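You operate a simulated robot arm through the tools that you are given. There is no shell and no other tool. Be economical: measure what you need, move in short steps, check, and stop when the job is done.

You are at the controls of a simulated robot arm. One attempt, no reset.

JOB
Demagnetise the valve spool till the window says CLEAR.
Fine: spool on the white slide, coil on, slide fully in, then slowly out; coil off at the end; the spool stays on the slide.

Only the result counts: the job must be done as asked and must still hold three seconds after the hand-in. Knocking over, shifting, dropping, spilling or breaking anything else fails it.

ROBOT AND FRAMES
A 7-joint arm with a two-finger parallel gripper, fixed in place. Base frame: the origin is at the foot of the arm, x ahead of it, y to its left, z up. Lengths are in m, angles in degrees, forces in N, time in s.
With the tool pointing down near the work surface it reaches from about 0.3 to 0.7 m from the base axis. Its first joint turns from -66.0 to 66.0 degrees. Payload 1.57 kg.
The TCP is the grasp point between the finger pads, 0.03 m short of the fingertips. In the tool frame z runs along the fingers and y along their closing line. Largest opening 0.11 m; finger width 0.024, thickness 0.012; the body of the gripper, 0.048 by 0.112 m, starts 0.078 m behind the TCP.
Orientation is told as [roll, pitch, yaw] about the base's x, y, z axes, in that order, counted from this pose: with the fingers straight down and closing along the base's y, the tool's x points along the base's -x, its y along +y and its z along -z.

CONTROLS
- The arm moves only by the tool send_rows. Its argument "moves" is a list that holds one entry, the list of rows, each a list of 7 numbers: the shift along the tool's x, y, z in m, then the turn, a rotation vector about the tool's x, y, z in degrees, then the opening, from 0 (shut) to 1 (fully open). In form: [[[dx, dy, dz, ax, ay, az, hand], ...]]. A call has 1 to 20 rows; each row shifts and turns the commanded pose from where the row before left it, along the tool's axes as they then stand. A row lasts 0.2 s, in which the tool goes at most 0.05 m and 8.6 degrees; a call with a longer step from one row to the next is refused whole, and so is a gripper value outside its range. Where a pose cannot be reached the arm comes as near as it can. A force on the tool above 70 N (or 10 N above the force at the start of the call, whichever is more), or a blocked arm, ends the call early, and 0.2 s more pass. Each finger travels about 0.108 m/s and halts on what it meets, pressing with about 36 N; the grip force reading is that of the motor and also rises with nothing between the fingers. The clock runs only during rows and for 0.2 s after the last one: add rows that do not move to give the fingers time. It gives the time, the measured TCP pose, the force on the tool (base axes), the opening and the grip force at its end, in the units of the frame above (readings bear some noise), with the torque about the TCP (base axes, N m) and any sound that the robot's microphone picked up.
- Cameras (640 x 400 px; columns grow to the right, rows downward): "scene" is fixed at [0.1561, -0.3793, 1.418]; the picture's right is [0.88, -0.48, 0.00], its down [-0.21, -0.39, -0.89] and it looks along [0.43, 0.79, -0.45] (base axes); focal length 350 px, centre (320, 200). "wrist" rides on the gripper at [0.07, 0.016, -0.141] in the tool frame; the picture's right is [-0.23, 0.97, 0.00], its down [-0.86, -0.20, -0.48] and it looks along [-0.47, -0.11, 0.88] (tool axes); focal length 222 px, centre (320, 200). There is no depth. A picture from a camera that has moved, and an enlarged one, comes with that camera's place and axes in the base frame and with its lens.
- snapshot(camera): a new picture of that camera. No time passes.
- enlarge(camera, box): a new picture of the part [left, top, right, bottom] of that camera's present view, enlarged. No time passes.
- close_job(): hands the job in; it is judged then, once.

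Go step by step. Nothing tells you positions but the pictures and the camera data: compare them with the known pose of the tool, close in by small moves and look again before you grip or let go. The budget is 120 turns and 64 pictures, counting those below and the enlarged ones. Unless the task says otherwise, let go and move clear before handing in, and close with one line.

The tools are called by a JSON object that holds its "method" and its "body". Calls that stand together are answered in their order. send_rows: Moves the arm, as the interface text tells. Its arguments: {"type":"object","properties":{"moves":{"type":"array"}},"required":["moves"]} The other tools are called the same way: snapshot (camera) takes a picture; enlarge (camera, box) takes an enlarged picture of a part of a camera's view; close_job () hands the job in.

At the start:

```text
t: 0.0
tcp_pos: [0.2447, 0.2778, 1.202]
tcp_rot: [-0.1, 0.0, 0.0]
force: [-0.6, -0.2, 0.7]
wrist_torque: [0.01, 0.01, 0.0]
width: 0.1097
grasp_force: 0.1
```

scene: 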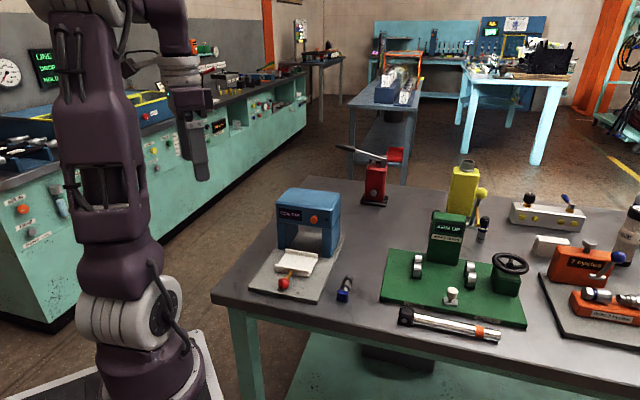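
wrist: 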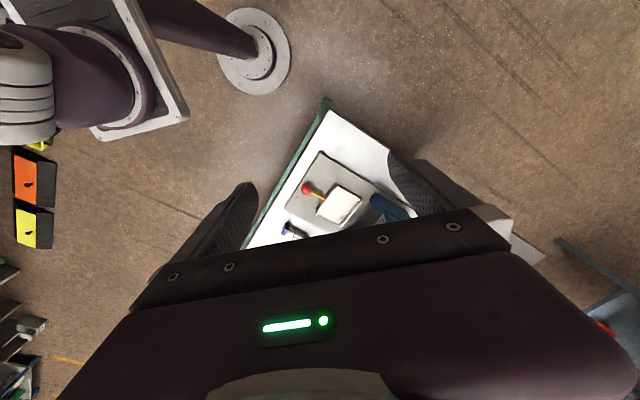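

I see a blue coil tunnel with an orange button, a white slide with a red-knobbed handle, and a small dark/blue spool beside it. I'll enlarge the view for detail.

{"method": "enlarge", "body": {"camera": "scene", "box": [230, 170, 390, 310]}}

{"method": "enlarge", "body": {"camera": "wrist", "box": [240, 90, 440, 250]}}

```text
2.86 times, centred on (310, 240) of scene
camera zoom: at [0.1561, -0.3793, 1.418], right [0.88, -0.48, 0.0], down [-0.21, -0.39, -0.89], along [0.43, 0.79, -0.45], focal length 1000 px, centre (349, 86)
```

zoom: 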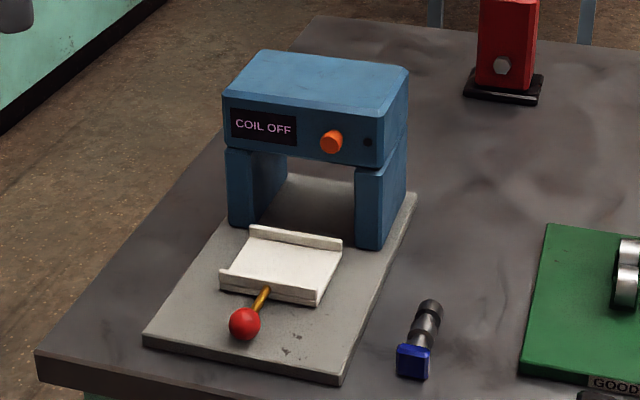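

```text
2.50 times, centred on (340, 170) of wrist
camera zoom: at [0.1767, 0.2934, 1.3435], right [0.23, 0.97, 0.0], down [0.86, -0.2, 0.48], along [0.47, -0.11, -0.88], focal length 555 px, centre (270, 275)
```

zoom: 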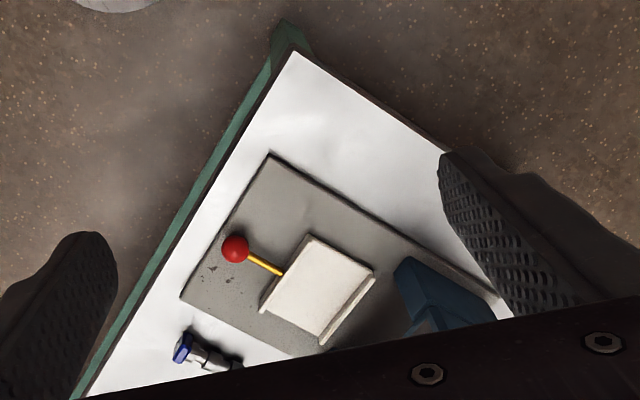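

The knob is near (0.384, 0.213, 0.893). The spool runs from about (0.49, 0.129) to (0.54, 0.18), parallel to the slide direction (+0.71, +0.71). I'm moving above the spool, turned to yaw 45.

{"method": "send_rows", "body": {"moves": [[[-0.026, -0.012, 0.014, 0, 0, 0, 1], [-0.026, -0.012, 0.014, 0, 0, 0, 1], [-0.026, -0.012, 0.014, 0, 0, 0, 1], [-0.026, -0.012, 0.014, 0, 0, 0, 1], [-0.026, -0.012, 0.014, 0, 0, 0, 1], [-0.026, -0.012, 0.014, 0, 0, 0, 1], [-0.026, -0.012, 0.014, 0, 0, 0, 1], [-0.026, -0.012, 0.014, 0, 0, 0, 1], [-0.026, -0.012, 0.014, 0, 0, 0, 1], [-0.026, -0.012, 0.014, 0, 0, 0, 1], [0, 0, 0, 0, 0, -7.5, 1], [0, 0, 0, 0, 0, -7.5, 1], [0, 0, 0, 0, 0, -7.5, 1], [0, 0, 0, 0, 0, -7.5, 1], [0, 0, 0, 0, 0, -7.5, 1], [0, 0, 0, 0, 0, -7.5, 1], [0, 0, 0, 0, 0, 0, 1]]]}}

{"method": "snapshot", "body": {"camera": "wrist"}}

{"method": "snapshot", "body": {"camera": "scene"}}

```text
t: 3.6
tcp_pos: [0.5072, 0.1579, 1.0626]
tcp_rot: [0.0, 0.0, 45.2]
force: [0.6, -0.2, -1.4]
wrist_torque: [0.02, 0.01, -0.03]
width: 0.11
grasp_force: 0.1
```

```text
59 pictures are left
camera wrist: at [0.4467, 0.1196, 1.2033], right [-0.53, 0.85, 0.0], down [0.74, 0.47, 0.48], along [0.41, 0.25, -0.88], focal length 222 px, centre (320, 200)
```

wrist: 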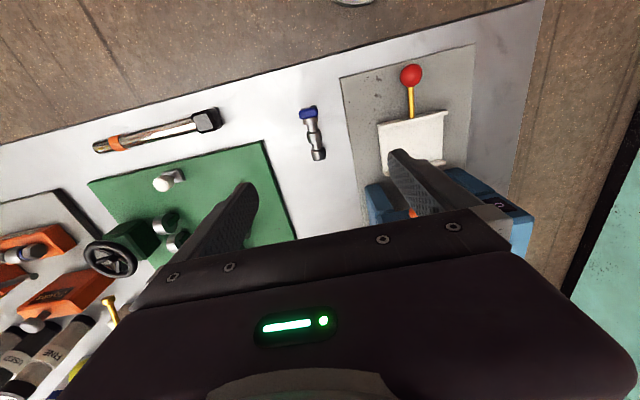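

```text
58 pictures are left
```

scene: 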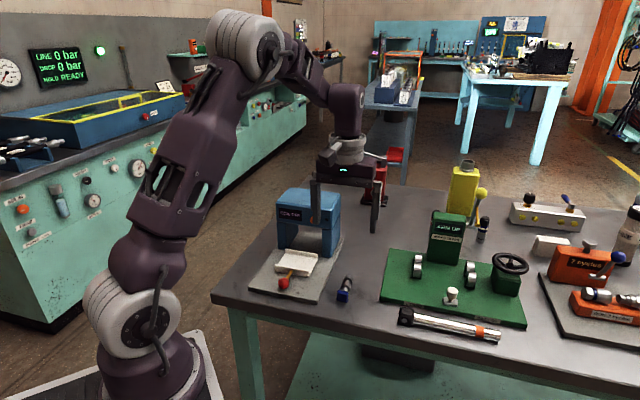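

The spool is clear of the fingers and lies along the slide direction. Next I'll zoom in on the spool, the tray and the coil.

{"method": "enlarge", "body": {"camera": "wrist", "box": [270, 80, 370, 180]}}

{"method": "enlarge", "body": {"camera": "wrist", "box": [330, 40, 550, 260]}}

{"method": "enlarge", "body": {"camera": "scene", "box": [245, 180, 365, 310]}}

```text
4.00 times, centred on (320, 130) of wrist
camera zoom: at [0.4467, 0.1196, 1.2033], right [-0.53, 0.85, 0.0], down [0.74, 0.47, 0.48], along [0.41, 0.25, -0.88], focal length 888 px, centre (320, 480)
```

zoom: 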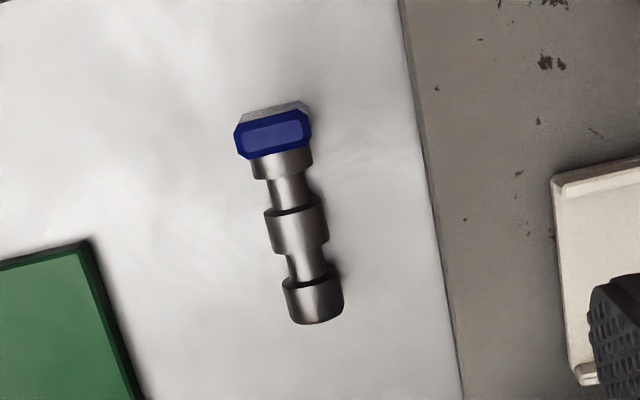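

```text
1.82 times, centred on (440, 150) of wrist
camera zoom: at [0.4467, 0.1196, 1.2033], right [-0.53, 0.85, 0.0], down [0.74, 0.47, 0.48], along [0.41, 0.25, -0.88], focal length 404 px, centre (102, 291)
```

zoom: 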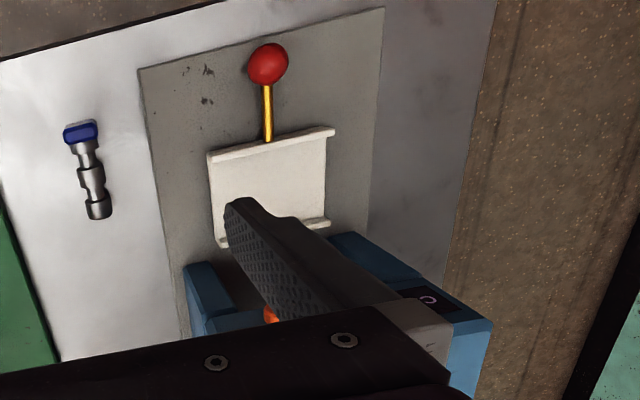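

```text
3.08 times, centred on (305, 245) of scene
camera zoom: at [0.1561, -0.3793, 1.418], right [0.88, -0.48, 0.0], down [-0.21, -0.39, -0.89], along [0.43, 0.79, -0.45], focal length 1077 px, centre (366, 62)
```

zoom: 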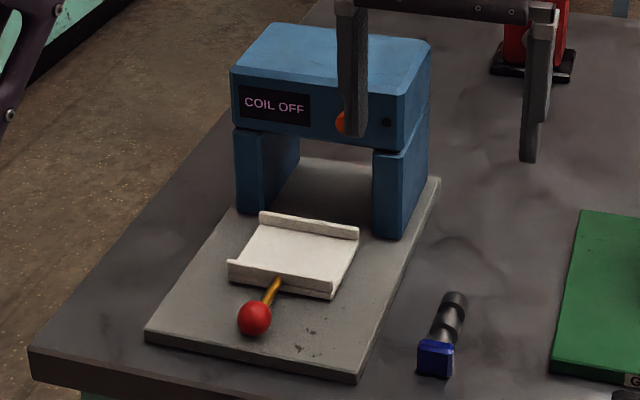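

The spool centre is about (0.5155, 0.1497, 0.875), about 0.073 long and 0.022 in diameter. The tray has front and back lips, so the spool has to lie across it. I'm going down partway with a narrower opening.

{"method": "send_rows", "body": {"moves": [[[0, -0.0117, 0.03, 0, 0, 0, 0.5], [0, 0, 0.03, 0, 0, 0, 0.5], [0, 0, 0.03, 0, 0, 0, 0.5], [0, 0, 0.02, 0, 0, 0, 0.5], [0, 0, 0, 0, 0, 0, 0.5]]]}}

{"method": "snapshot", "body": {"camera": "wrist"}}

{"method": "enlarge", "body": {"camera": "scene", "box": [310, 220, 390, 310]}}

```text
t: 4.8
tcp_pos: [0.514, 0.151, 0.9518]
tcp_rot: [0.0, 0.0, 45.0]
force: [0.1, 0.3, -0.2]
wrist_torque: [0.01, -0.01, 0.02]
width: 0.0549
grasp_force: 0.1
```

```text
54 pictures are left
camera wrist: at [0.4547, 0.1115, 1.093], right [-0.53, 0.85, 0.0], down [0.75, 0.46, 0.48], along [0.41, 0.25, -0.88], focal length 222 px, centre (320, 200)
```

wrist: 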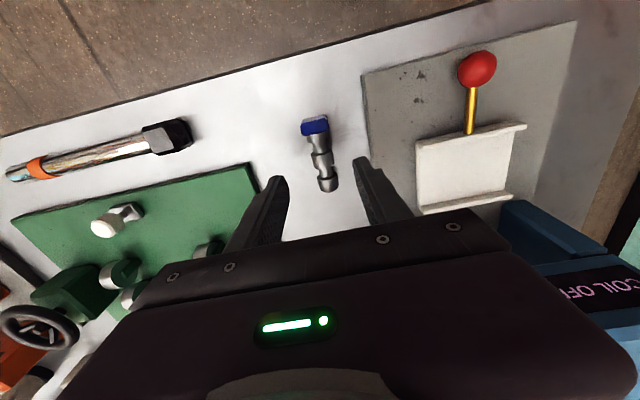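

```text
4.44 times, centred on (350, 265) of scene
camera zoom: at [0.1561, -0.3793, 1.418], right [0.88, -0.48, 0.0], down [-0.21, -0.39, -0.89], along [0.43, 0.79, -0.45], focal length 1556 px, centre (187, -89)
```

zoom: 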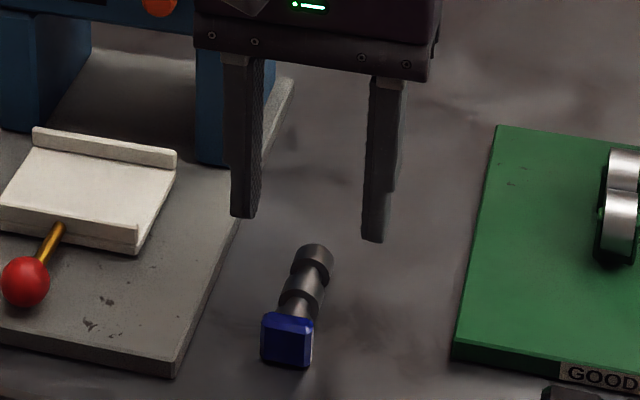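

The spool is centred between the fingers. I'm going down to about z 0.898, then closing.

{"method": "send_rows", "body": {"moves": [[[0, -0.001, 0.02, 0, 0, 0, 0.5], [0, 0, 0.02, 0, 0, 0, 0.5], [0, 0, 0.014, 0, 0, 0, 0.5], [0, 0, 0, 0, 0, 0, 0.5]]]}}

{"method": "enlarge", "body": {"camera": "scene", "box": [310, 220, 390, 310]}}

{"method": "enlarge", "body": {"camera": "wrist", "box": [240, 80, 420, 230]}}

```text
t: 5.8
tcp_pos: [0.5136, 0.1497, 0.897]
tcp_rot: [0.0, 0.0, 45.0]
force: [-0.4, 0.4, 0.9]
wrist_torque: [-0.01, -0.03, -0.02]
width: 0.0551
grasp_force: 0.0
```

```text
4.44 times, centred on (350, 265) of scene
camera zoom: at [0.1561, -0.3793, 1.418], right [0.88, -0.48, 0.0], down [-0.21, -0.39, -0.89], along [0.43, 0.79, -0.45], focal length 1556 px, centre (187, -89)
```

zoom: 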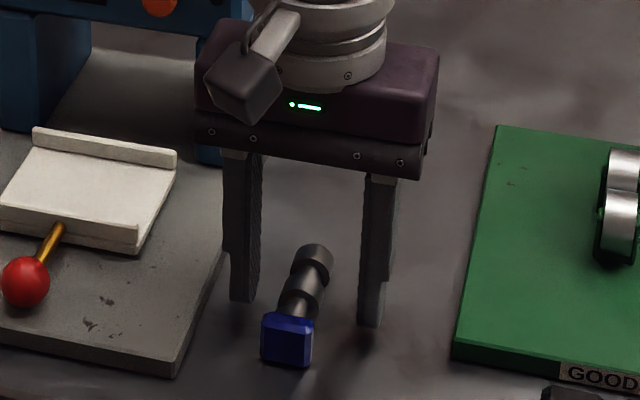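

```text
2.67 times, centred on (330, 155) of wrist
camera zoom: at [0.4544, 0.1104, 1.0392], right [-0.53, 0.85, 0.0], down [0.75, 0.46, 0.48], along [0.41, 0.25, -0.88], focal length 592 px, centre (293, 320)
```

zoom: 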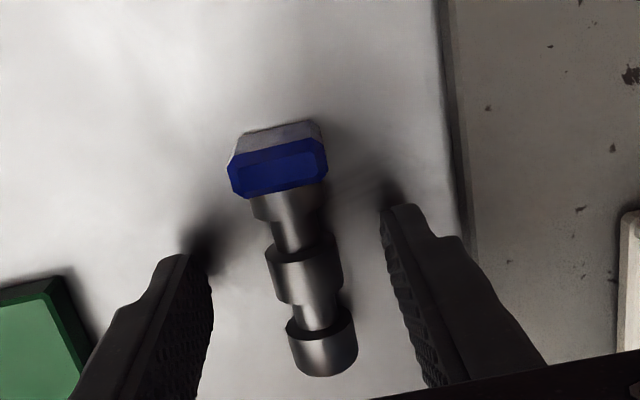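

The fingers straddle the middle land with their tips near the table. Closing now, then a short lift.

{"method": "send_rows", "body": {"moves": [[[0, 0, 0, 0, 0, 0, 0.35], [0, 0, 0, 0, 0, 0, 0.1], [0, 0, 0, 0, 0, 0, 0.0], [0, 0, 0, 0, 0, 0, 0.0], [0, 0, 0, 0, 0, 0, 0.0]]]}}

{"method": "enlarge", "body": {"camera": "wrist", "box": [240, 80, 420, 230]}}

```text
t: 7.0
tcp_pos: [0.5133, 0.1483, 0.8988]
tcp_rot: [-0.1, 0.0, 45.0]
force: [0.5, 0.9, -0.2]
wrist_torque: [0.01, -0.03, -0.01]
width: 0.0208
grasp_force: 34.0
```

```text
2.67 times, centred on (330, 155) of wrist
camera zoom: at [0.4545, 0.1104, 1.0394], right [-0.53, 0.85, 0.0], down [0.75, 0.46, 0.48], along [0.41, 0.25, -0.88], focal length 592 px, centre (293, 320)
```

zoom: 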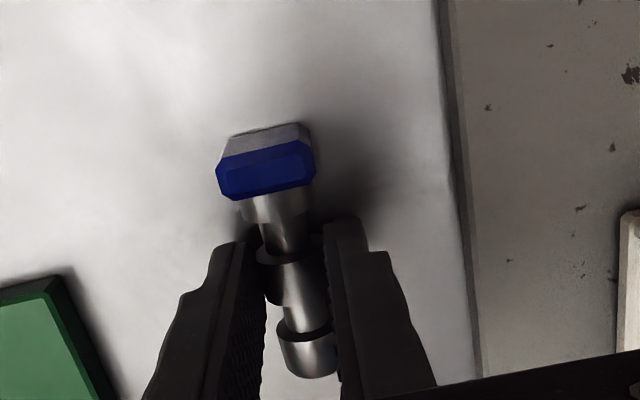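

The grip is solid at a width of 0.0208. I'm lifting to about z 1.0 and turning 90° to yaw −45.

{"method": "send_rows", "body": {"moves": [[[0, 0, -0.02, 0, 0, 0, 0], [0, 0, -0.03, 0, 0, 0, 0], [0, 0, -0.03, 0, 0, 0, 0], [0, 0, -0.03, 0, 0, 0, 0], [0, 0, 0, 0, 0, 7.5, 0], [0, 0, 0, 0, 0, 7.5, 0], [0, 0, 0, 0, 0, 7.5, 0], [0, 0, 0, 0, 0, 7.5, 0], [0, 0, 0, 0, 0, 7.5, 0], [0, 0, 0, 0, 0, 7.5, 0], [0, 0, 0, 0, 0, 7.5, 0], [0, 0, 0, 0, 0, 7.5, 0], [0, 0, 0, 0, 0, 7.5, 0], [0, 0, 0, 0, 0, 7.5, 0], [0, 0, 0, 0, 0, 7.5, 0], [0, 0, 0, 0, 0, 7.5, 0], [0, 0, 0, 0, 0, 0, 0]]]}}

{"method": "snapshot", "body": {"camera": "wrist"}}

{"method": "enlarge", "body": {"camera": "scene", "box": [240, 160, 400, 310]}}

```text
t: 10.6
tcp_pos: [0.5134, 0.1498, 1.0078]
tcp_rot: [0.0, 0.0, -45.0]
force: [0.1, -0.4, -1.4]
wrist_torque: [-0.03, 0.01, 0.0]
width: 0.0211
grasp_force: 34.0
```

```text
49 pictures are left
camera wrist: at [0.4775, 0.2092, 1.1491], right [0.85, 0.53, 0.0], down [0.46, -0.75, 0.48], along [0.25, -0.41, -0.88], focal length 222 px, centre (320, 200)
```

wrist: 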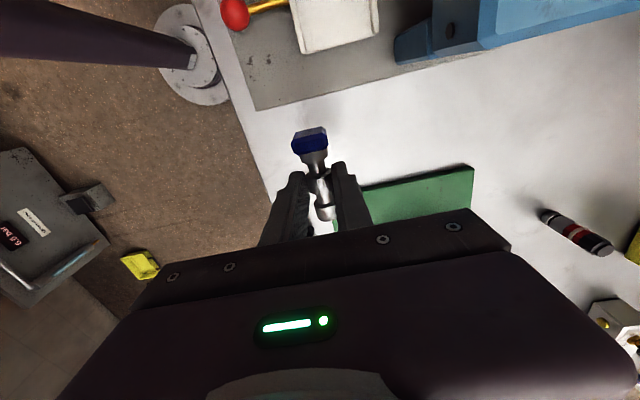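

```text
2.67 times, centred on (320, 235) of scene
camera zoom: at [0.1562, -0.3793, 1.418], right [0.88, -0.48, 0.0], down [-0.21, -0.39, -0.89], along [0.43, 0.79, -0.45], focal length 934 px, centre (320, 107)
```

zoom: 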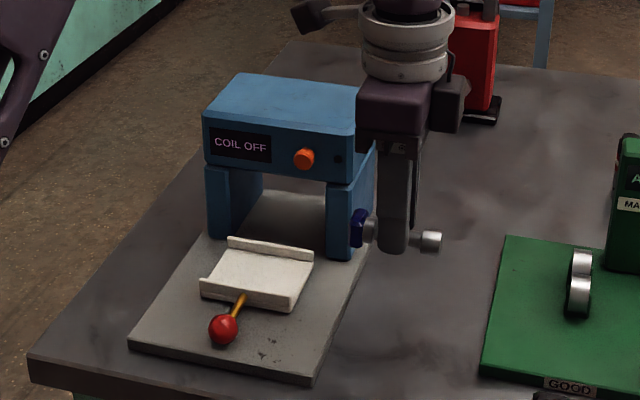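

The spool is held level and across the slide direction. I'm moving above the tray, whose centre I take as about (0.447, 0.277), and staying high.

{"method": "send_rows", "body": {"moves": [[[0.027, 0.008, -0.005, 0, 0, 0, 0], [0.027, 0.008, -0.005, 0, 0, 0, 0], [0.027, 0.008, 0, 0, 0, 0, 0], [0.027, 0.008, 0, 0, 0, 0, 0], [0.027, 0.006, 0, 0, 0, 0, 0], [0, 0, 0, 0, 0, 0, 0]]]}}

{"method": "snapshot", "body": {"camera": "wrist"}}

{"method": "enlarge", "body": {"camera": "scene", "box": [240, 160, 360, 310]}}

```text
t: 12.0
tcp_pos: [0.4457, 0.2727, 1.0163]
tcp_rot: [-0.1, 0.1, -45.0]
force: [0.1, 0.8, -0.8]
wrist_torque: [-0.02, -0.03, 0.01]
width: 0.0209
grasp_force: 34.0
```

```text
47 pictures are left
camera wrist: at [0.4094, 0.332, 1.1584], right [0.85, 0.53, 0.0], down [0.46, -0.75, 0.48], along [0.25, -0.41, -0.88], focal length 222 px, centre (320, 200)
```

wrist: 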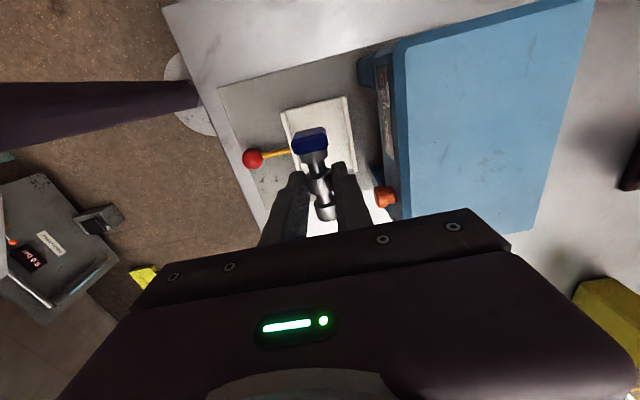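

```text
2.67 times, centred on (300, 235) of scene
camera zoom: at [0.1562, -0.3793, 1.418], right [0.88, -0.48, 0.0], down [-0.21, -0.39, -0.89], along [0.43, 0.79, -0.45], focal length 934 px, centre (373, 107)
```

zoom: 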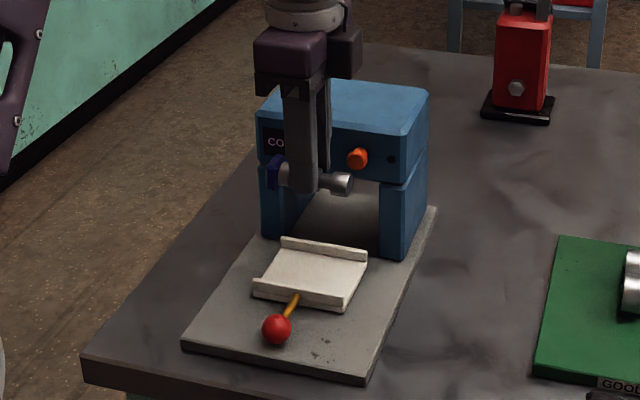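

The tray spans u from 0.473 to 0.549 along the slide and v from −0.165 to −0.077 across it, so the spool is nearly over its centre. I'll make a small correction and descend to about z 0.932.

{"method": "send_rows", "body": {"moves": [[[0.003, 0.002, 0.02, 0, 0, 0, 0], [0, 0, 0.025, 0, 0, 0, 0], [0, 0, 0.025, 0, 0, 0, 0], [0, 0, 0.014, 0, 0, 0, 0], [0, 0, 0, 0, 0, 0, 0]]]}}

{"method": "enlarge", "body": {"camera": "wrist", "box": [220, 70, 420, 230]}}

{"method": "enlarge", "body": {"camera": "scene", "box": [260, 220, 340, 300]}}

```text
t: 13.1
tcp_pos: [0.4475, 0.2771, 0.9402]
tcp_rot: [0.9, 0.0, -44.9]
force: [-2.8, -3.4, 14.9]
wrist_torque: [1.18, -0.6, 0.16]
width: 0.0212
grasp_force: 34.1
stopped in row 5: the force on the tool passed its limit at 76 N (the readings are from after the stop); the commanded pose is now the measured one
```

```text
2.50 times, centred on (320, 150) of wrist
camera zoom: at [0.4094, 0.3354, 1.082], right [0.85, 0.53, 0.02], down [0.46, -0.75, 0.48], along [0.26, -0.4, -0.88], focal length 555 px, centre (320, 325)
```

zoom: 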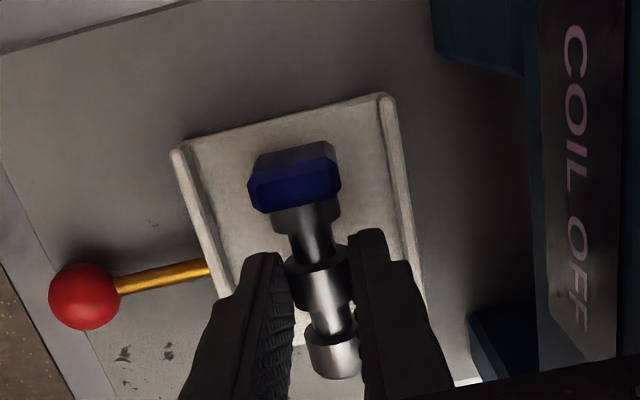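

```text
5.00 times, centred on (300, 260) of scene
camera zoom: at [0.1558, -0.3796, 1.418], right [0.88, -0.48, 0.0], down [-0.21, -0.39, -0.9], along [0.43, 0.79, -0.45], focal length 1751 px, centre (420, -100)
```

zoom: 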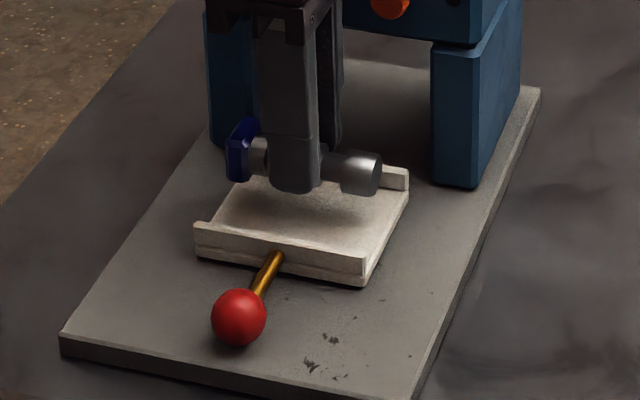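

The gripper body met the edge of the coil housing, because its front face is closer than I estimated. I'll back up, check that nothing shifted, and tilt the hand away from the housing by about 12°.

{"method": "send_rows", "body": {"moves": [[[0, -0.005, -0.01, 0, 0, 0, 0], [0, 0, -0.02, 0, 0, 0, 0], [0, 0, -0.02, 0, 0, 0, 0], [0, 0, 0, 0, 0, 0, 0]]]}}

{"method": "snapshot", "body": {"camera": "scene"}}

{"method": "enlarge", "body": {"camera": "scene", "box": [240, 160, 360, 310]}}

{"method": "snapshot", "body": {"camera": "wrist"}}

```text
t: 14.1
tcp_pos: [0.4446, 0.2737, 0.9877]
tcp_rot: [0.8, 0.0, -44.9]
force: [1.1, -0.1, -1.1]
wrist_torque: [0.02, -0.02, -0.01]
width: 0.0212
grasp_force: 34.8
```

```text
43 pictures are left
```

scene: 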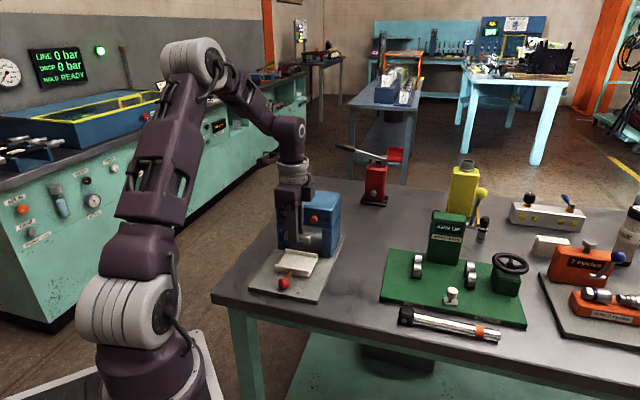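

```text
2.67 times, centred on (300, 235) of scene
camera zoom: at [0.1561, -0.3793, 1.418], right [0.88, -0.48, 0.0], down [-0.21, -0.39, -0.89], along [0.43, 0.79, -0.45], focal length 934 px, centre (373, 107)
```

zoom: 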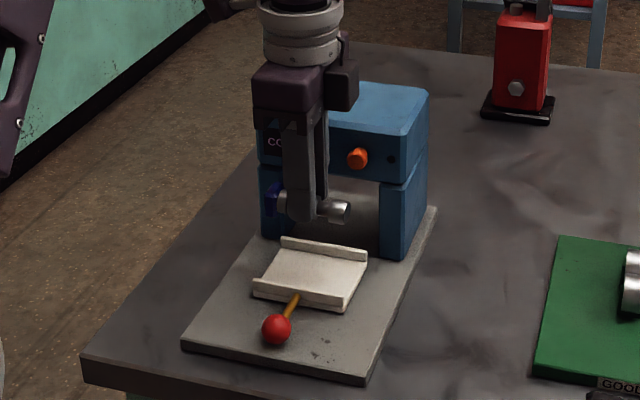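

```text
41 pictures are left
camera wrist: at [0.4058, 0.332, 1.1297], right [0.85, 0.53, 0.01], down [0.46, -0.75, 0.48], along [0.26, -0.4, -0.88], focal length 222 px, centre (320, 200)
```

wrist: 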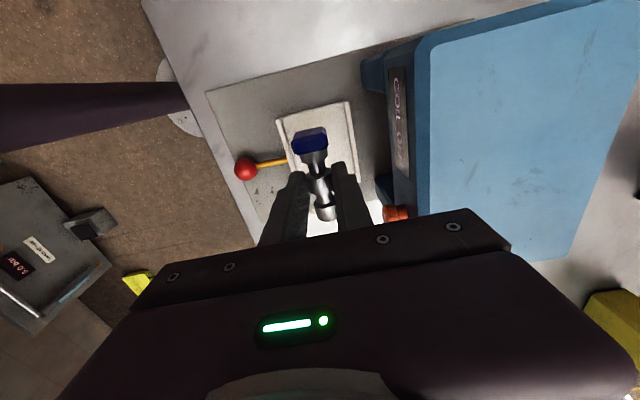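

Nothing shifted. I'm tilting about 10° away from the coil and checking the pose before going down.

{"method": "send_rows", "body": {"moves": [[[0.003, -0.003, 0, -4.7, -0.3, 0, 0], [0, 0, 0, -4.7, -0.3, 0, 0], [0, 0, 0, 0, 0, 0, 0], [0, -0.0035, 0.0197, 0, 0, 0, 0], [0, -0.0035, 0.0197, 0, 0, 0, 0], [0, -0.0021, 0.012, 0, 0, 0, 0], [0, 0, 0, 0, 0, 0, 0]]]}}

{"method": "enlarge", "body": {"camera": "wrist", "box": [220, 70, 420, 230]}}

{"method": "enlarge", "body": {"camera": "scene", "box": [260, 200, 340, 300]}}

```text
t: 15.7
tcp_pos: [0.4403, 0.2741, 0.9361]
tcp_rot: [10.1, -0.6, -45.0]
force: [-0.1, 0.3, -2.4]
wrist_torque: [-0.01, 0.01, 0.02]
width: 0.0211
grasp_force: 34.6
```

```text
2.50 times, centred on (320, 150) of wrist
camera zoom: at [0.3855, 0.3169, 1.078], right [0.84, 0.52, 0.17], down [0.4, -0.8, 0.45], along [0.37, -0.3, -0.88], focal length 555 px, centre (320, 325)
```

zoom: 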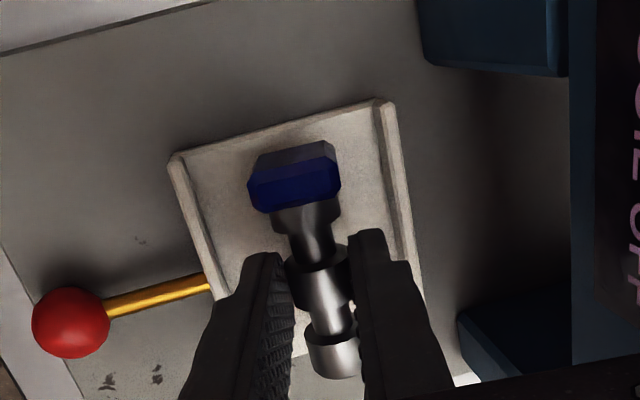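

```text
4.00 times, centred on (300, 250) of scene
camera zoom: at [0.1561, -0.3793, 1.418], right [0.88, -0.48, 0.0], down [-0.21, -0.39, -0.89], along [0.43, 0.79, -0.45], focal length 1401 px, centre (400, 0)
```

zoom: 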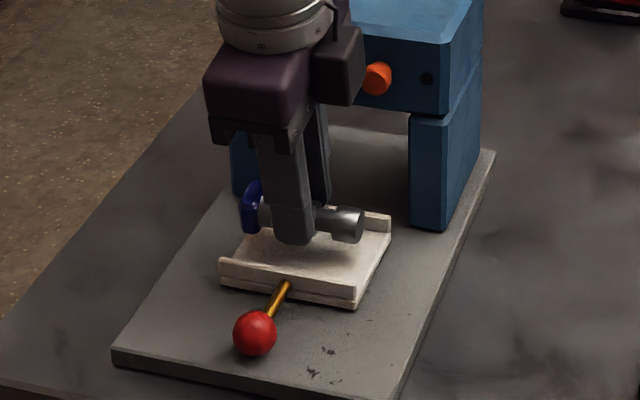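

The hand is clear of the housing and the spool is over the tray between the lips. I'll creep down in small steps and watch the force.

{"method": "send_rows", "body": {"moves": [[[0, -0.0007, 0.004, 0, 0.6, 0, 0], [0, -0.0007, 0.004, 0, 0, 0, 0], [0, -0.0005, 0.003, 0, 0, 0, 0], [0, 0, 0, 0, 0, 0, 0]]]}}

{"method": "enlarge", "body": {"camera": "scene", "box": [260, 220, 340, 300]}}

```text
t: 16.7
tcp_pos: [0.4417, 0.2736, 0.9264]
tcp_rot: [10.1, 0.0, -44.8]
force: [-0.3, -0.3, -2.5]
wrist_torque: [-0.02, -0.01, 0.01]
width: 0.021
grasp_force: 34.8
```

```text
5.00 times, centred on (300, 260) of scene
camera zoom: at [0.1561, -0.3793, 1.418], right [0.88, -0.48, 0.0], down [-0.21, -0.39, -0.89], along [0.43, 0.79, -0.45], focal length 1751 px, centre (420, -100)
```

zoom: 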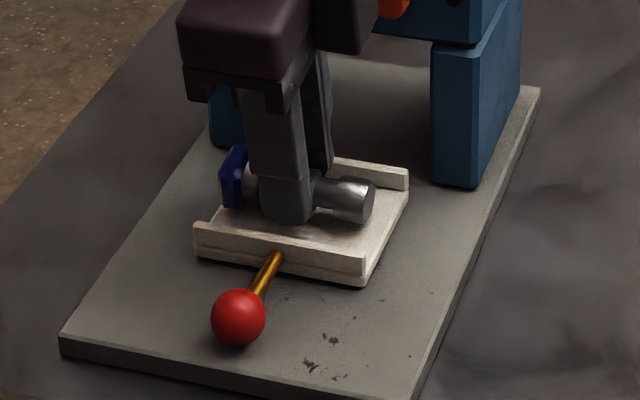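

There's still a gap of several mm, and both spool ends are inside the tray edges. I'm creeping on.

{"method": "send_rows", "body": {"moves": [[[0, -0.0004, 0.002, 0, 0, 0, 0], [0, -0.0003, 0.002, 0, 0, 0, 0], [0, -0.0003, 0.002, 0, 0, 0, 0], [0, 0, 0, 0, 0, 0, 0]]]}}

{"method": "enlarge", "body": {"camera": "scene", "box": [260, 220, 340, 300]}}

```text
t: 17.7
tcp_pos: [0.4405, 0.2739, 0.9199]
tcp_rot: [10.3, -0.1, -44.9]
force: [1.0, 3.6, 14.7]
wrist_torque: [0.39, 0.33, -0.12]
width: 0.0211
grasp_force: 34.4
```

```text
5.00 times, centred on (300, 260) of scene
camera zoom: at [0.156, -0.3793, 1.418], right [0.88, -0.48, 0.0], down [-0.21, -0.39, -0.89], along [0.43, 0.79, -0.45], focal length 1751 px, centre (420, -100)
```

zoom: 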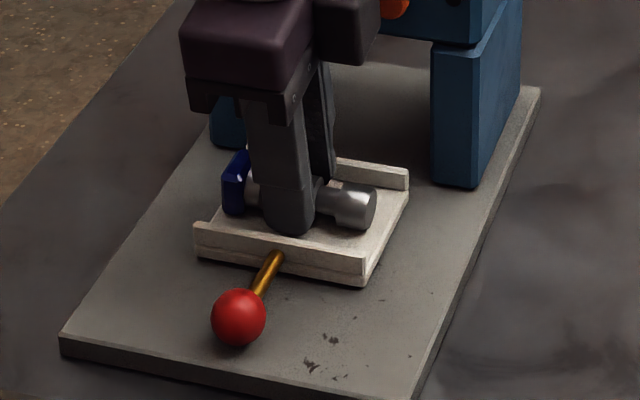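

The spool's cap has touched the tray floor at about 15 N, so I'll open just slightly to let the spool settle, then look.

{"method": "send_rows", "body": {"moves": [[[0, 0, 0, 0, 0, 0, 0.22], [0, 0, 0, 0, 0, 0, 0.26], [0, 0, 0, 0, 0, 0, 0.28], [0, 0, 0, 0, 0, 0, 0.28]]]}}

{"method": "enlarge", "body": {"camera": "wrist", "box": [220, 70, 420, 230]}}

{"method": "enlarge", "body": {"camera": "scene", "box": [260, 220, 340, 300]}}

```text
t: 18.7
tcp_pos: [0.4405, 0.2726, 0.9191]
tcp_rot: [10.1, 0.0, -44.9]
force: [1.1, -0.6, 1.2]
wrist_torque: [-0.05, 0.0, 0.01]
width: 0.0307
grasp_force: 0.0
```

```text
2.50 times, centred on (320, 150) of wrist
camera zoom: at [0.3863, 0.3149, 1.0622], right [0.84, 0.52, 0.17], down [0.41, -0.8, 0.44], along [0.36, -0.3, -0.88], focal length 555 px, centre (320, 325)
```

zoom: 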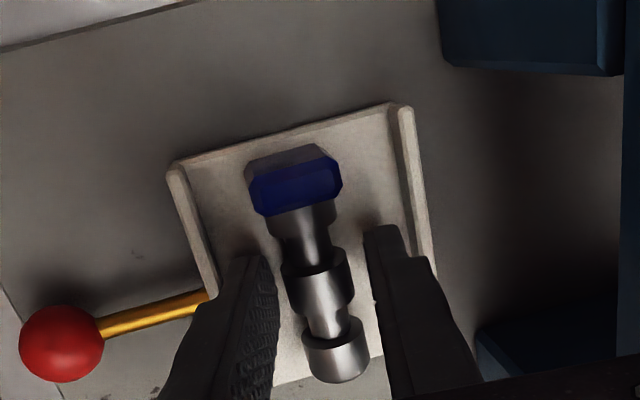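

```text
5.00 times, centred on (300, 260) of scene
camera zoom: at [0.1561, -0.3793, 1.418], right [0.88, -0.48, 0.0], down [-0.21, -0.39, -0.89], along [0.43, 0.79, -0.45], focal length 1751 px, centre (420, -100)
```

zoom: 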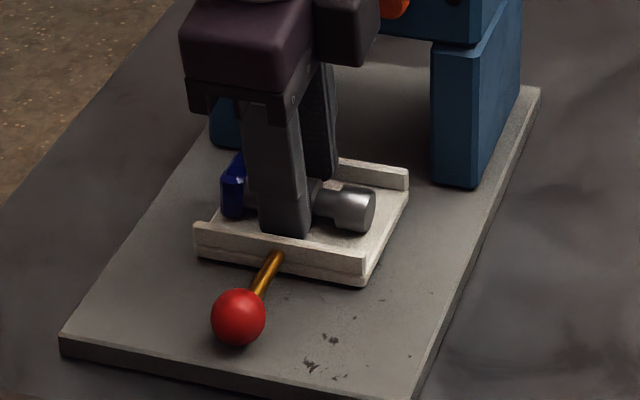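

The spool rests in the tray, clear of the lips. I'm backing straight out along the tool, levelling, and turning to yaw 45 with the fingers shut for the button.

{"method": "send_rows", "body": {"moves": [[[0, 0, -0.01, 0, 0, 0, 0.28], [0, 0, -0.025, 0, 0, 0, 0.28], [0, 0, -0.04, 0, 0, 0, 0.28], [0, -0.02, -0.04, 0, 0, 0, 0.28], [0, -0.02, -0.03, 0, 0, 0, 0.28], [0, 0, 0, 5.05, 0, 0, 0], [0, 0, 0, 5.05, 0, 0, 0], [0, 0, 0, 0, 0, -7.5, 0], [0, 0, 0, 0, 0, -7.5, 0], [0, 0, 0, 0, 0, -7.5, 0], [0, 0, 0, 0, 0, -7.5, 0], [0, 0, 0, 0, 0, -7.5, 0], [0, 0, 0, 0, 0, -7.5, 0], [0, 0, 0, 0, 0, -7.5, 0], [0, 0, 0, 0, 0, -7.5, 0], [0, 0, 0, 0, 0, -7.5, 0], [0, 0, 0, 0, 0, -7.5, 0], [0, 0, 0, 0, 0, -7.5, 0], [0, 0, 0, 0, 0, -7.5, 0], [0, 0, 0, 0, 0, 0, 0]]]}}

{"method": "snapshot", "body": {"camera": "wrist"}}

{"method": "enlarge", "body": {"camera": "scene", "box": [250, 170, 350, 300]}}

```text
t: 22.9
tcp_pos: [0.3945, 0.2268, 1.0553]
tcp_rot: [0.0, 0.0, 45.2]
force: [0.0, 0.3, 0.0]
wrist_torque: [-0.03, 0.01, -0.04]
width: 0.0
grasp_force: 21.1
```

```text
34 pictures are left
camera wrist: at [0.335, 0.1878, 1.1969], right [-0.53, 0.85, 0.0], down [0.74, 0.47, 0.48], along [0.41, 0.25, -0.88], focal length 222 px, centre (320, 200)
```

wrist: 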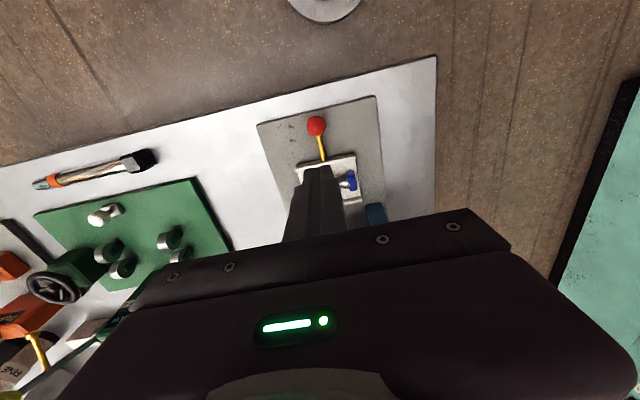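

```text
3.08 times, centred on (300, 235) of scene
camera zoom: at [0.1561, -0.3793, 1.418], right [0.88, -0.48, 0.0], down [-0.21, -0.39, -0.89], along [0.43, 0.79, -0.45], focal length 1077 px, centre (382, 92)
```

zoom: 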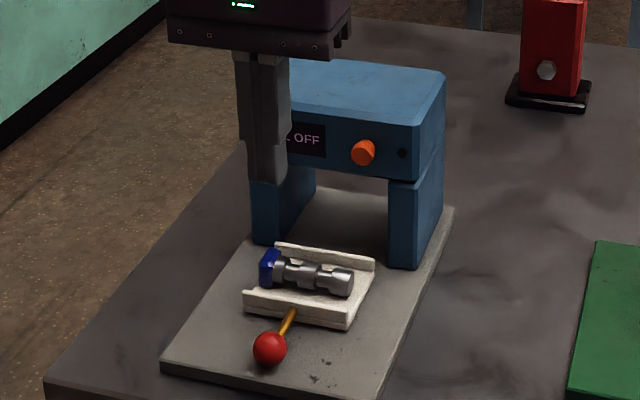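

The spool sits well in the tray. The button is near (0.503, 0.289, 0.986), so I'm bringing the closed fingers in front of it.

{"method": "send_rows", "body": {"moves": [[[-0.02, -0.0108, 0.018, 0, 0, 0, 0], [-0.027, -0.0108, 0.018, 0, 0, 0, 0], [-0.027, -0.0108, 0.018, 0, 0, 0, 0], [0, 0, 0, 0, 0, 0, 0]]]}}

{"method": "enlarge", "body": {"camera": "scene", "box": [250, 170, 350, 300]}}

{"method": "snapshot", "body": {"camera": "wrist"}}

```text
t: 23.9
tcp_pos: [0.4715, 0.2554, 1.0033]
tcp_rot: [-0.1, -0.1, 45.1]
force: [0.0, 0.9, -0.9]
wrist_torque: [-0.03, -0.02, -0.01]
width: 0.0001
grasp_force: 21.4
```

```text
3.08 times, centred on (300, 235) of scene
camera zoom: at [0.1561, -0.3793, 1.418], right [0.88, -0.48, 0.0], down [-0.21, -0.39, -0.89], along [0.43, 0.79, -0.45], focal length 1077 px, centre (382, 92)
```

zoom: 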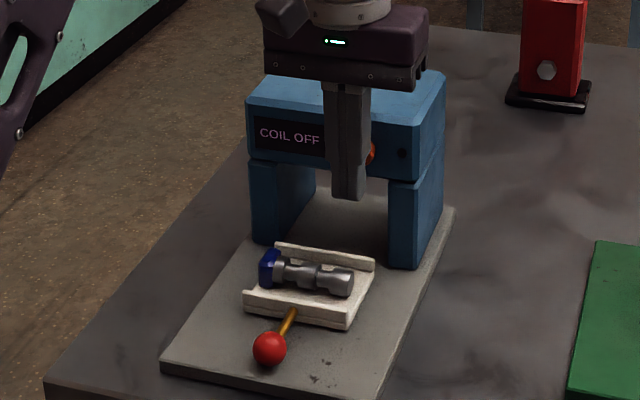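

```text
31 pictures are left
camera wrist: at [0.4121, 0.2166, 1.1445], right [-0.53, 0.85, 0.0], down [0.74, 0.47, 0.48], along [0.41, 0.25, -0.88], focal length 222 px, centre (320, 200)
```

wrist: 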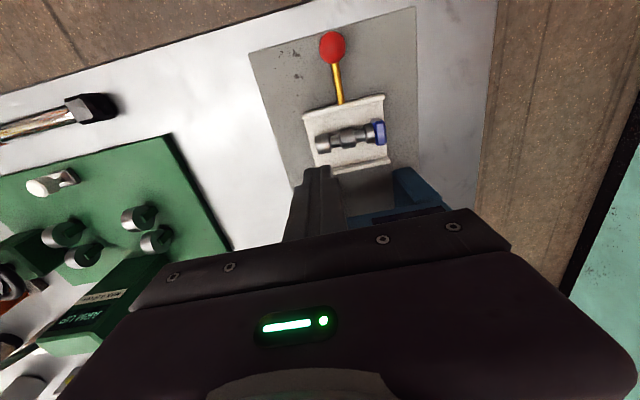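

The alignment looks right, so I'm advancing toward the button in small steps.

{"method": "send_rows", "body": {"moves": [[[-0.01, 0, 0, 0, 0, 0, 0], [-0.01, 0, 0, 0, 0, 0, 0], [-0.004, 0, 0, 0, 0, 0, 0], [-0.003, 0, 0, 0, 0, 0, 0], [-0.003, 0, 0, 0, 0, 0, 0], [0, 0, 0, 0, 0, 0, 0]]]}}

{"method": "enlarge", "body": {"camera": "scene", "box": [270, 180, 350, 250]}}

```text
t: 25.3
tcp_pos: [0.4893, 0.2771, 1.003]
tcp_rot: [-0.2, 0.1, 45.0]
force: [-4.2, -8.8, -2.6]
wrist_torque: [-0.1, 0.05, -0.07]
width: 0.0
grasp_force: 21.3
heard: click
```

```text
5.71 times, centred on (310, 215) of scene
camera zoom: at [0.156, -0.3795, 1.4179], right [0.88, -0.48, 0.0], down [-0.21, -0.39, -0.89], along [0.43, 0.79, -0.45], focal length 2001 px, centre (377, 114)
```

zoom: 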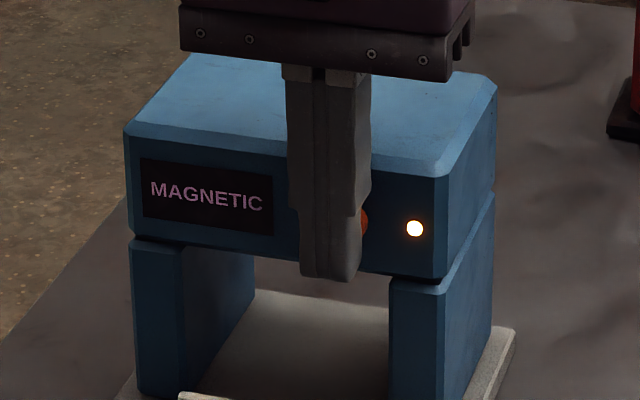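

The button clicked: the lamp is on and the window reads MAGNETIC. I'm backing off and moving above the red knob.

{"method": "send_rows", "body": {"moves": [[[0.02, 0, 0, 0, 0, 0, 0], [0.03, 0.009, 0, 0, 0, 0, 0.2], [0.035, 0.01, 0, 0, 0, 0, 0.5], [0.035, 0.01, 0, 0, 0, 0, 0.5], [0, 0, 0.03, 0, 0, 0, 0.5], [0, 0, 0.02, 0, 0, 0, 0.5], [0, 0, 0, 0, 0, 0, 0.5]]]}}

{"method": "enlarge", "body": {"camera": "scene", "box": [250, 180, 350, 300]}}

{"method": "snapshot", "body": {"camera": "wrist"}}

```text
t: 26.9
tcp_pos: [0.3849, 0.2147, 0.9549]
tcp_rot: [0.1, 0.0, 45.1]
force: [0.5, -0.2, -1.2]
wrist_torque: [0.0, -0.01, 0.0]
width: 0.0549
grasp_force: 0.0
```

```text
3.33 times, centred on (300, 240) of scene
camera zoom: at [0.1561, -0.3793, 1.418], right [0.88, -0.48, 0.0], down [-0.21, -0.39, -0.89], along [0.43, 0.79, -0.45], focal length 1167 px, centre (387, 67)
```

zoom: 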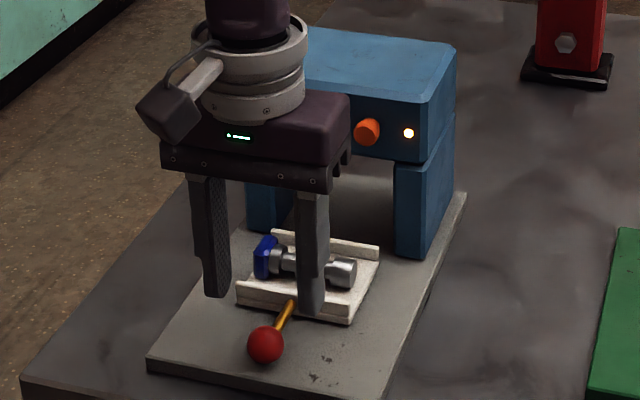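

```text
28 pictures are left
camera wrist: at [0.3254, 0.1762, 1.0964], right [-0.53, 0.85, 0.0], down [0.74, 0.46, 0.48], along [0.41, 0.25, -0.88], focal length 222 px, centre (320, 200)
```

wrist: 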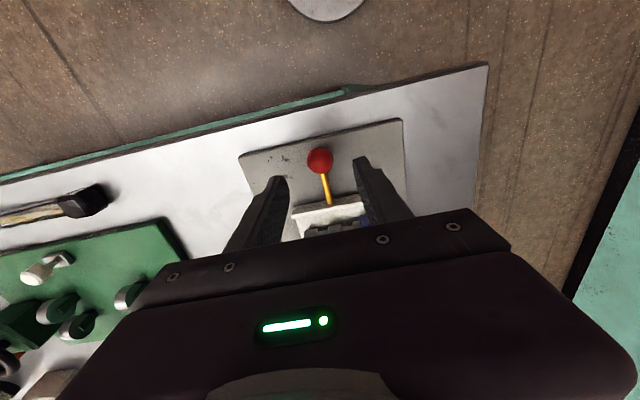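

The coil stays lit and the knob is centred under the hand at about u 0.4217. I'm descending with the tips just above the plate and gripping the knob.

{"method": "send_rows", "body": {"moves": [[[0.002, -0.0015, 0.02, 0, 0, 0, 0.5], [0, 0, 0.02, 0, 0, 0, 0.5], [0, 0, 0.007, 0, 0, 0, 0.5], [0, 0, 0, 0, 0, 0, 0.4], [0, 0, 0, 0, 0, 0, 0.2], [0, 0, 0, 0, 0, 0, 0], [0, 0, 0, 0, 0, 0, 0], [0, 0, 0, 0, 0, 0, 0]]]}}

{"method": "enlarge", "body": {"camera": "scene", "box": [250, 180, 350, 300]}}

{"method": "enlarge", "body": {"camera": "wrist", "box": [240, 100, 420, 240]}}

```text
t: 28.7
tcp_pos: [0.3836, 0.2133, 0.9057]
tcp_rot: [0.1, 0.0, 45.5]
force: [-32.2, 30.8, -8.5]
wrist_torque: [0.52, 0.38, 0.01]
width: 0.0254
grasp_force: 37.1
```

```text
3.33 times, centred on (300, 240) of scene
camera zoom: at [0.1554, -0.3785, 1.4183], right [0.88, -0.48, 0.0], down [-0.21, -0.39, -0.89], along [0.43, 0.79, -0.45], focal length 1167 px, centre (387, 67)
```

zoom: 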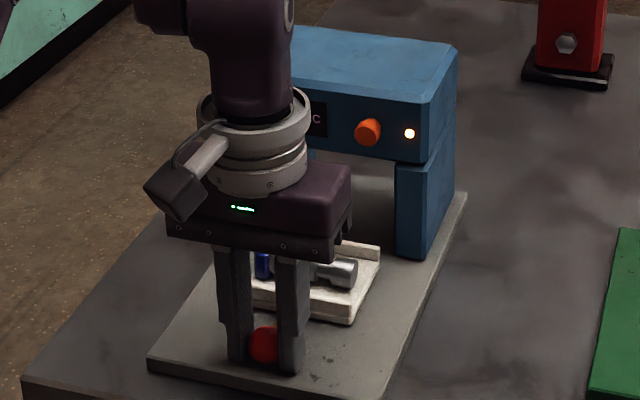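

```text
2.86 times, centred on (330, 170) of wrist
camera zoom: at [0.3238, 0.1739, 1.0474], right [-0.53, 0.85, 0.0], down [0.74, 0.47, 0.48], along [0.4, 0.26, -0.88], focal length 635 px, centre (291, 286)
```

zoom: 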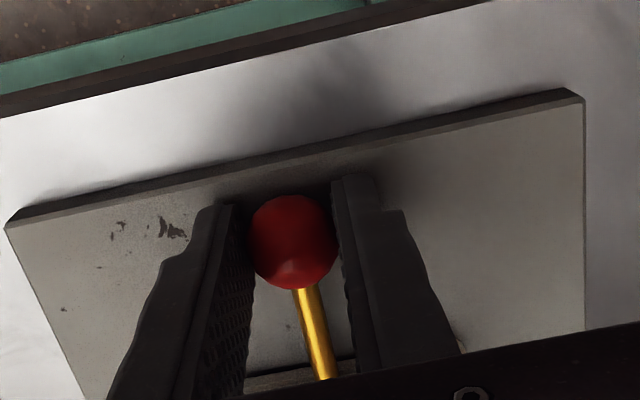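

The grip loads one finger sideways by about 44 N, so I'll ease the hand toward +v to centre it on the knob.

{"method": "send_rows", "body": {"moves": [[[0, 0.001, 0, 0, 0, 0, 0], [0, 0.001, 0, 0, 0, 0, 0], [0, 0, 0, 0, 0, 0, 0]]]}}

```text
t: 29.5
tcp_pos: [0.3825, 0.2127, 0.9061]
tcp_rot: [0.0, -0.1, 45.1]
force: [-22.1, 22.5, 0.5]
wrist_torque: [0.25, 0.46, 0.15]
width: 0.0256
grasp_force: 36.6
```

{"method": "send_rows", "body": {"moves": [[[0, 0.001, 0, 0, 0, 0, 0], [0, 0.001, 0, 0, 0, 0, 0], [0, 0.001, 0, 0, 0, 0, 0], [0, 0, 0, 0, 0, 0, 0]]]}}

```text
t: 30.5
tcp_pos: [0.3834, 0.212, 0.9051]
tcp_rot: [-0.1, -0.2, 44.9]
force: [11.1, -4.4, 28.9]
wrist_torque: [-0.3, -0.07, -0.02]
width: 0.0253
grasp_force: 36.5
```

{"method": "send_rows", "body": {"moves": [[[0, -0.001, -0.001, 0, 0, 0, 0], [0, 0, -0.001, 0, 0, 0, 0], [0, 0, 0, 0, 0, 0, 0]]]}}

```text
t: 31.3
tcp_pos: [0.3836, 0.2132, 0.9049]
tcp_rot: [0.1, -0.1, 45.1]
force: [24.0, -1.8, -8.4]
wrist_torque: [0.38, -0.8, 0.0]
width: 0.0254
grasp_force: 36.9
```

The forces are moderate and the knob is held. I'm pushing the slide in along +u in small steps.

{"method": "send_rows", "body": {"moves": [[[-0.003, 0, 0, 0, 0, 0, 0], [-0.005, 0, 0, 0, 0, 0, 0], [-0.005, 0, 0, 0, 0, 0, 0], [-0.005, 0, 0, 0, 0, 0, 0], [-0.005, 0, 0, 0, 0, 0, 0], [-0.005, 0, 0, 0, 0, 0, 0], [0, 0, 0, 0, 0, 0, 0]]]}}

{"method": "enlarge", "body": {"camera": "scene", "box": [250, 180, 350, 300]}}

```text
t: 32.9
tcp_pos: [0.4032, 0.2334, 0.9061]
tcp_rot: [-0.1, -0.2, 45.2]
force: [18.4, -19.9, 32.0]
wrist_torque: [-0.6, -0.22, 0.01]
width: 0.0254
grasp_force: 37.4
```

```text
3.33 times, centred on (300, 240) of scene
camera zoom: at [0.1562, -0.38, 1.4178], right [0.88, -0.48, 0.0], down [-0.21, -0.39, -0.9], along [0.43, 0.79, -0.45], focal length 1167 px, centre (387, 67)
```

zoom: 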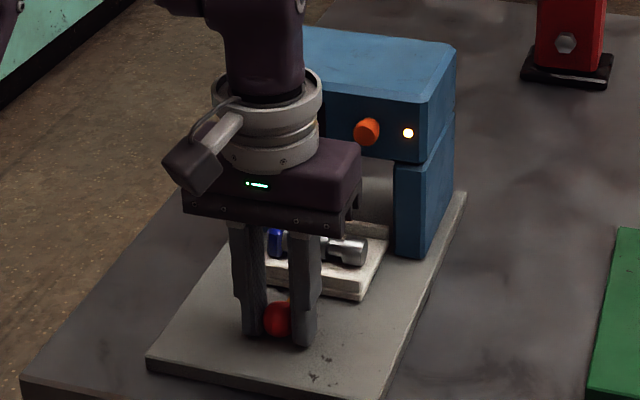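

The slide is moving freely and the spool rides with it. I'm continuing in, with a small sideways correction.

{"method": "send_rows", "body": {"moves": [[[-0.005, -0.001, -0.001, 0, 0, 0, 0], [-0.005, -0.001, 0, 0, 0, 0, 0], [-0.005, 0, 0, 0, 0, 0, 0], [-0.005, 0, 0, 0, 0, 0, 0], [-0.005, 0, 0, 0, 0, 0, 0], [0, 0, 0, 0, 0, 0, 0]]]}}

{"method": "enlarge", "body": {"camera": "scene", "box": [250, 180, 350, 300]}}

```text
t: 34.3
tcp_pos: [0.4199, 0.2503, 0.9054]
tcp_rot: [0.0, 0.1, 45.1]
force: [2.2, -4.1, -35.2]
wrist_torque: [-0.09, -0.01, 0.01]
width: 0.0253
grasp_force: 36.8
```

```text
3.33 times, centred on (300, 240) of scene
camera zoom: at [0.1567, -0.3791, 1.418], right [0.88, -0.48, 0.0], down [-0.21, -0.39, -0.89], along [0.43, 0.79, -0.45], focal length 1167 px, centre (387, 67)
```

zoom: 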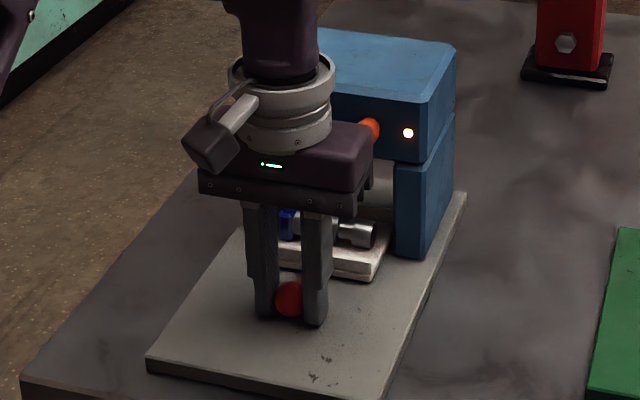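

The slide is at about u 0.474 and moves fine. Upright, the hand body would hit the button before the slide is fully in, so I'll let go, tilt the hand back 15°, and grip again.

{"method": "send_rows", "body": {"moves": [[[0, 0, 0.001, 0, 0, 0, 0.3], [0, 0, 0, 0, 0, 0, 0.4], [0.002, 0, -0.002, 0, 0, 0, 0.4], [0.002, 0, -0.002, 0, -7.5, 0, 0.4], [0, 0, 0, 0, -7.5, 0, 0.4], [0, 0, 0, 0, 0, 0, 0.4]]]}}

{"method": "enlarge", "body": {"camera": "wrist", "box": [240, 100, 420, 240]}}

{"method": "enlarge", "body": {"camera": "scene", "box": [250, 180, 350, 300]}}

```text
t: 35.7
tcp_pos: [0.4182, 0.2459, 0.9086]
tcp_rot: [0.0, -15.1, 45.1]
force: [0.3, 0.2, -0.3]
wrist_torque: [0.04, -0.04, -0.03]
width: 0.0439
grasp_force: 0.0
```

```text
2.86 times, centred on (330, 170) of wrist
camera zoom: at [0.3341, 0.1838, 1.0282], right [-0.54, 0.84, 0.06], down [0.64, 0.36, 0.68], along [0.56, 0.4, -0.73], focal length 635 px, centre (291, 286)
```

zoom: 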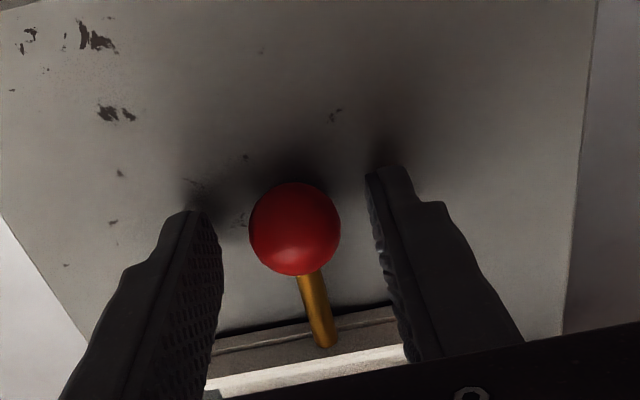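

```text
3.33 times, centred on (300, 240) of scene
camera zoom: at [0.1561, -0.3793, 1.418], right [0.88, -0.48, 0.0], down [-0.21, -0.39, -0.89], along [0.43, 0.79, -0.45], focal length 1167 px, centre (387, 67)
```

zoom: 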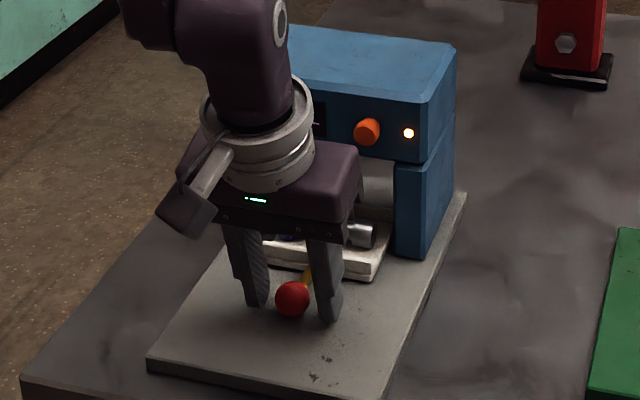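

The knob is centred between the tilted fingers, so I'm closing again.

{"method": "send_rows", "body": {"moves": [[[0.001, 0, 0, 0, 0, 0, 0.25], [0, 0, 0, 0, 0, 0, 0.1], [0, 0, 0, 0, 0, 0, 0], [0, 0, 0, 0, 0, 0, 0]]]}}

```text
t: 36.7
tcp_pos: [0.417, 0.2469, 0.909]
tcp_rot: [0.0, -15.1, 45.3]
force: [-18.9, 21.0, -0.4]
wrist_torque: [0.57, 0.19, 0.19]
width: 0.0253
grasp_force: 36.9
```

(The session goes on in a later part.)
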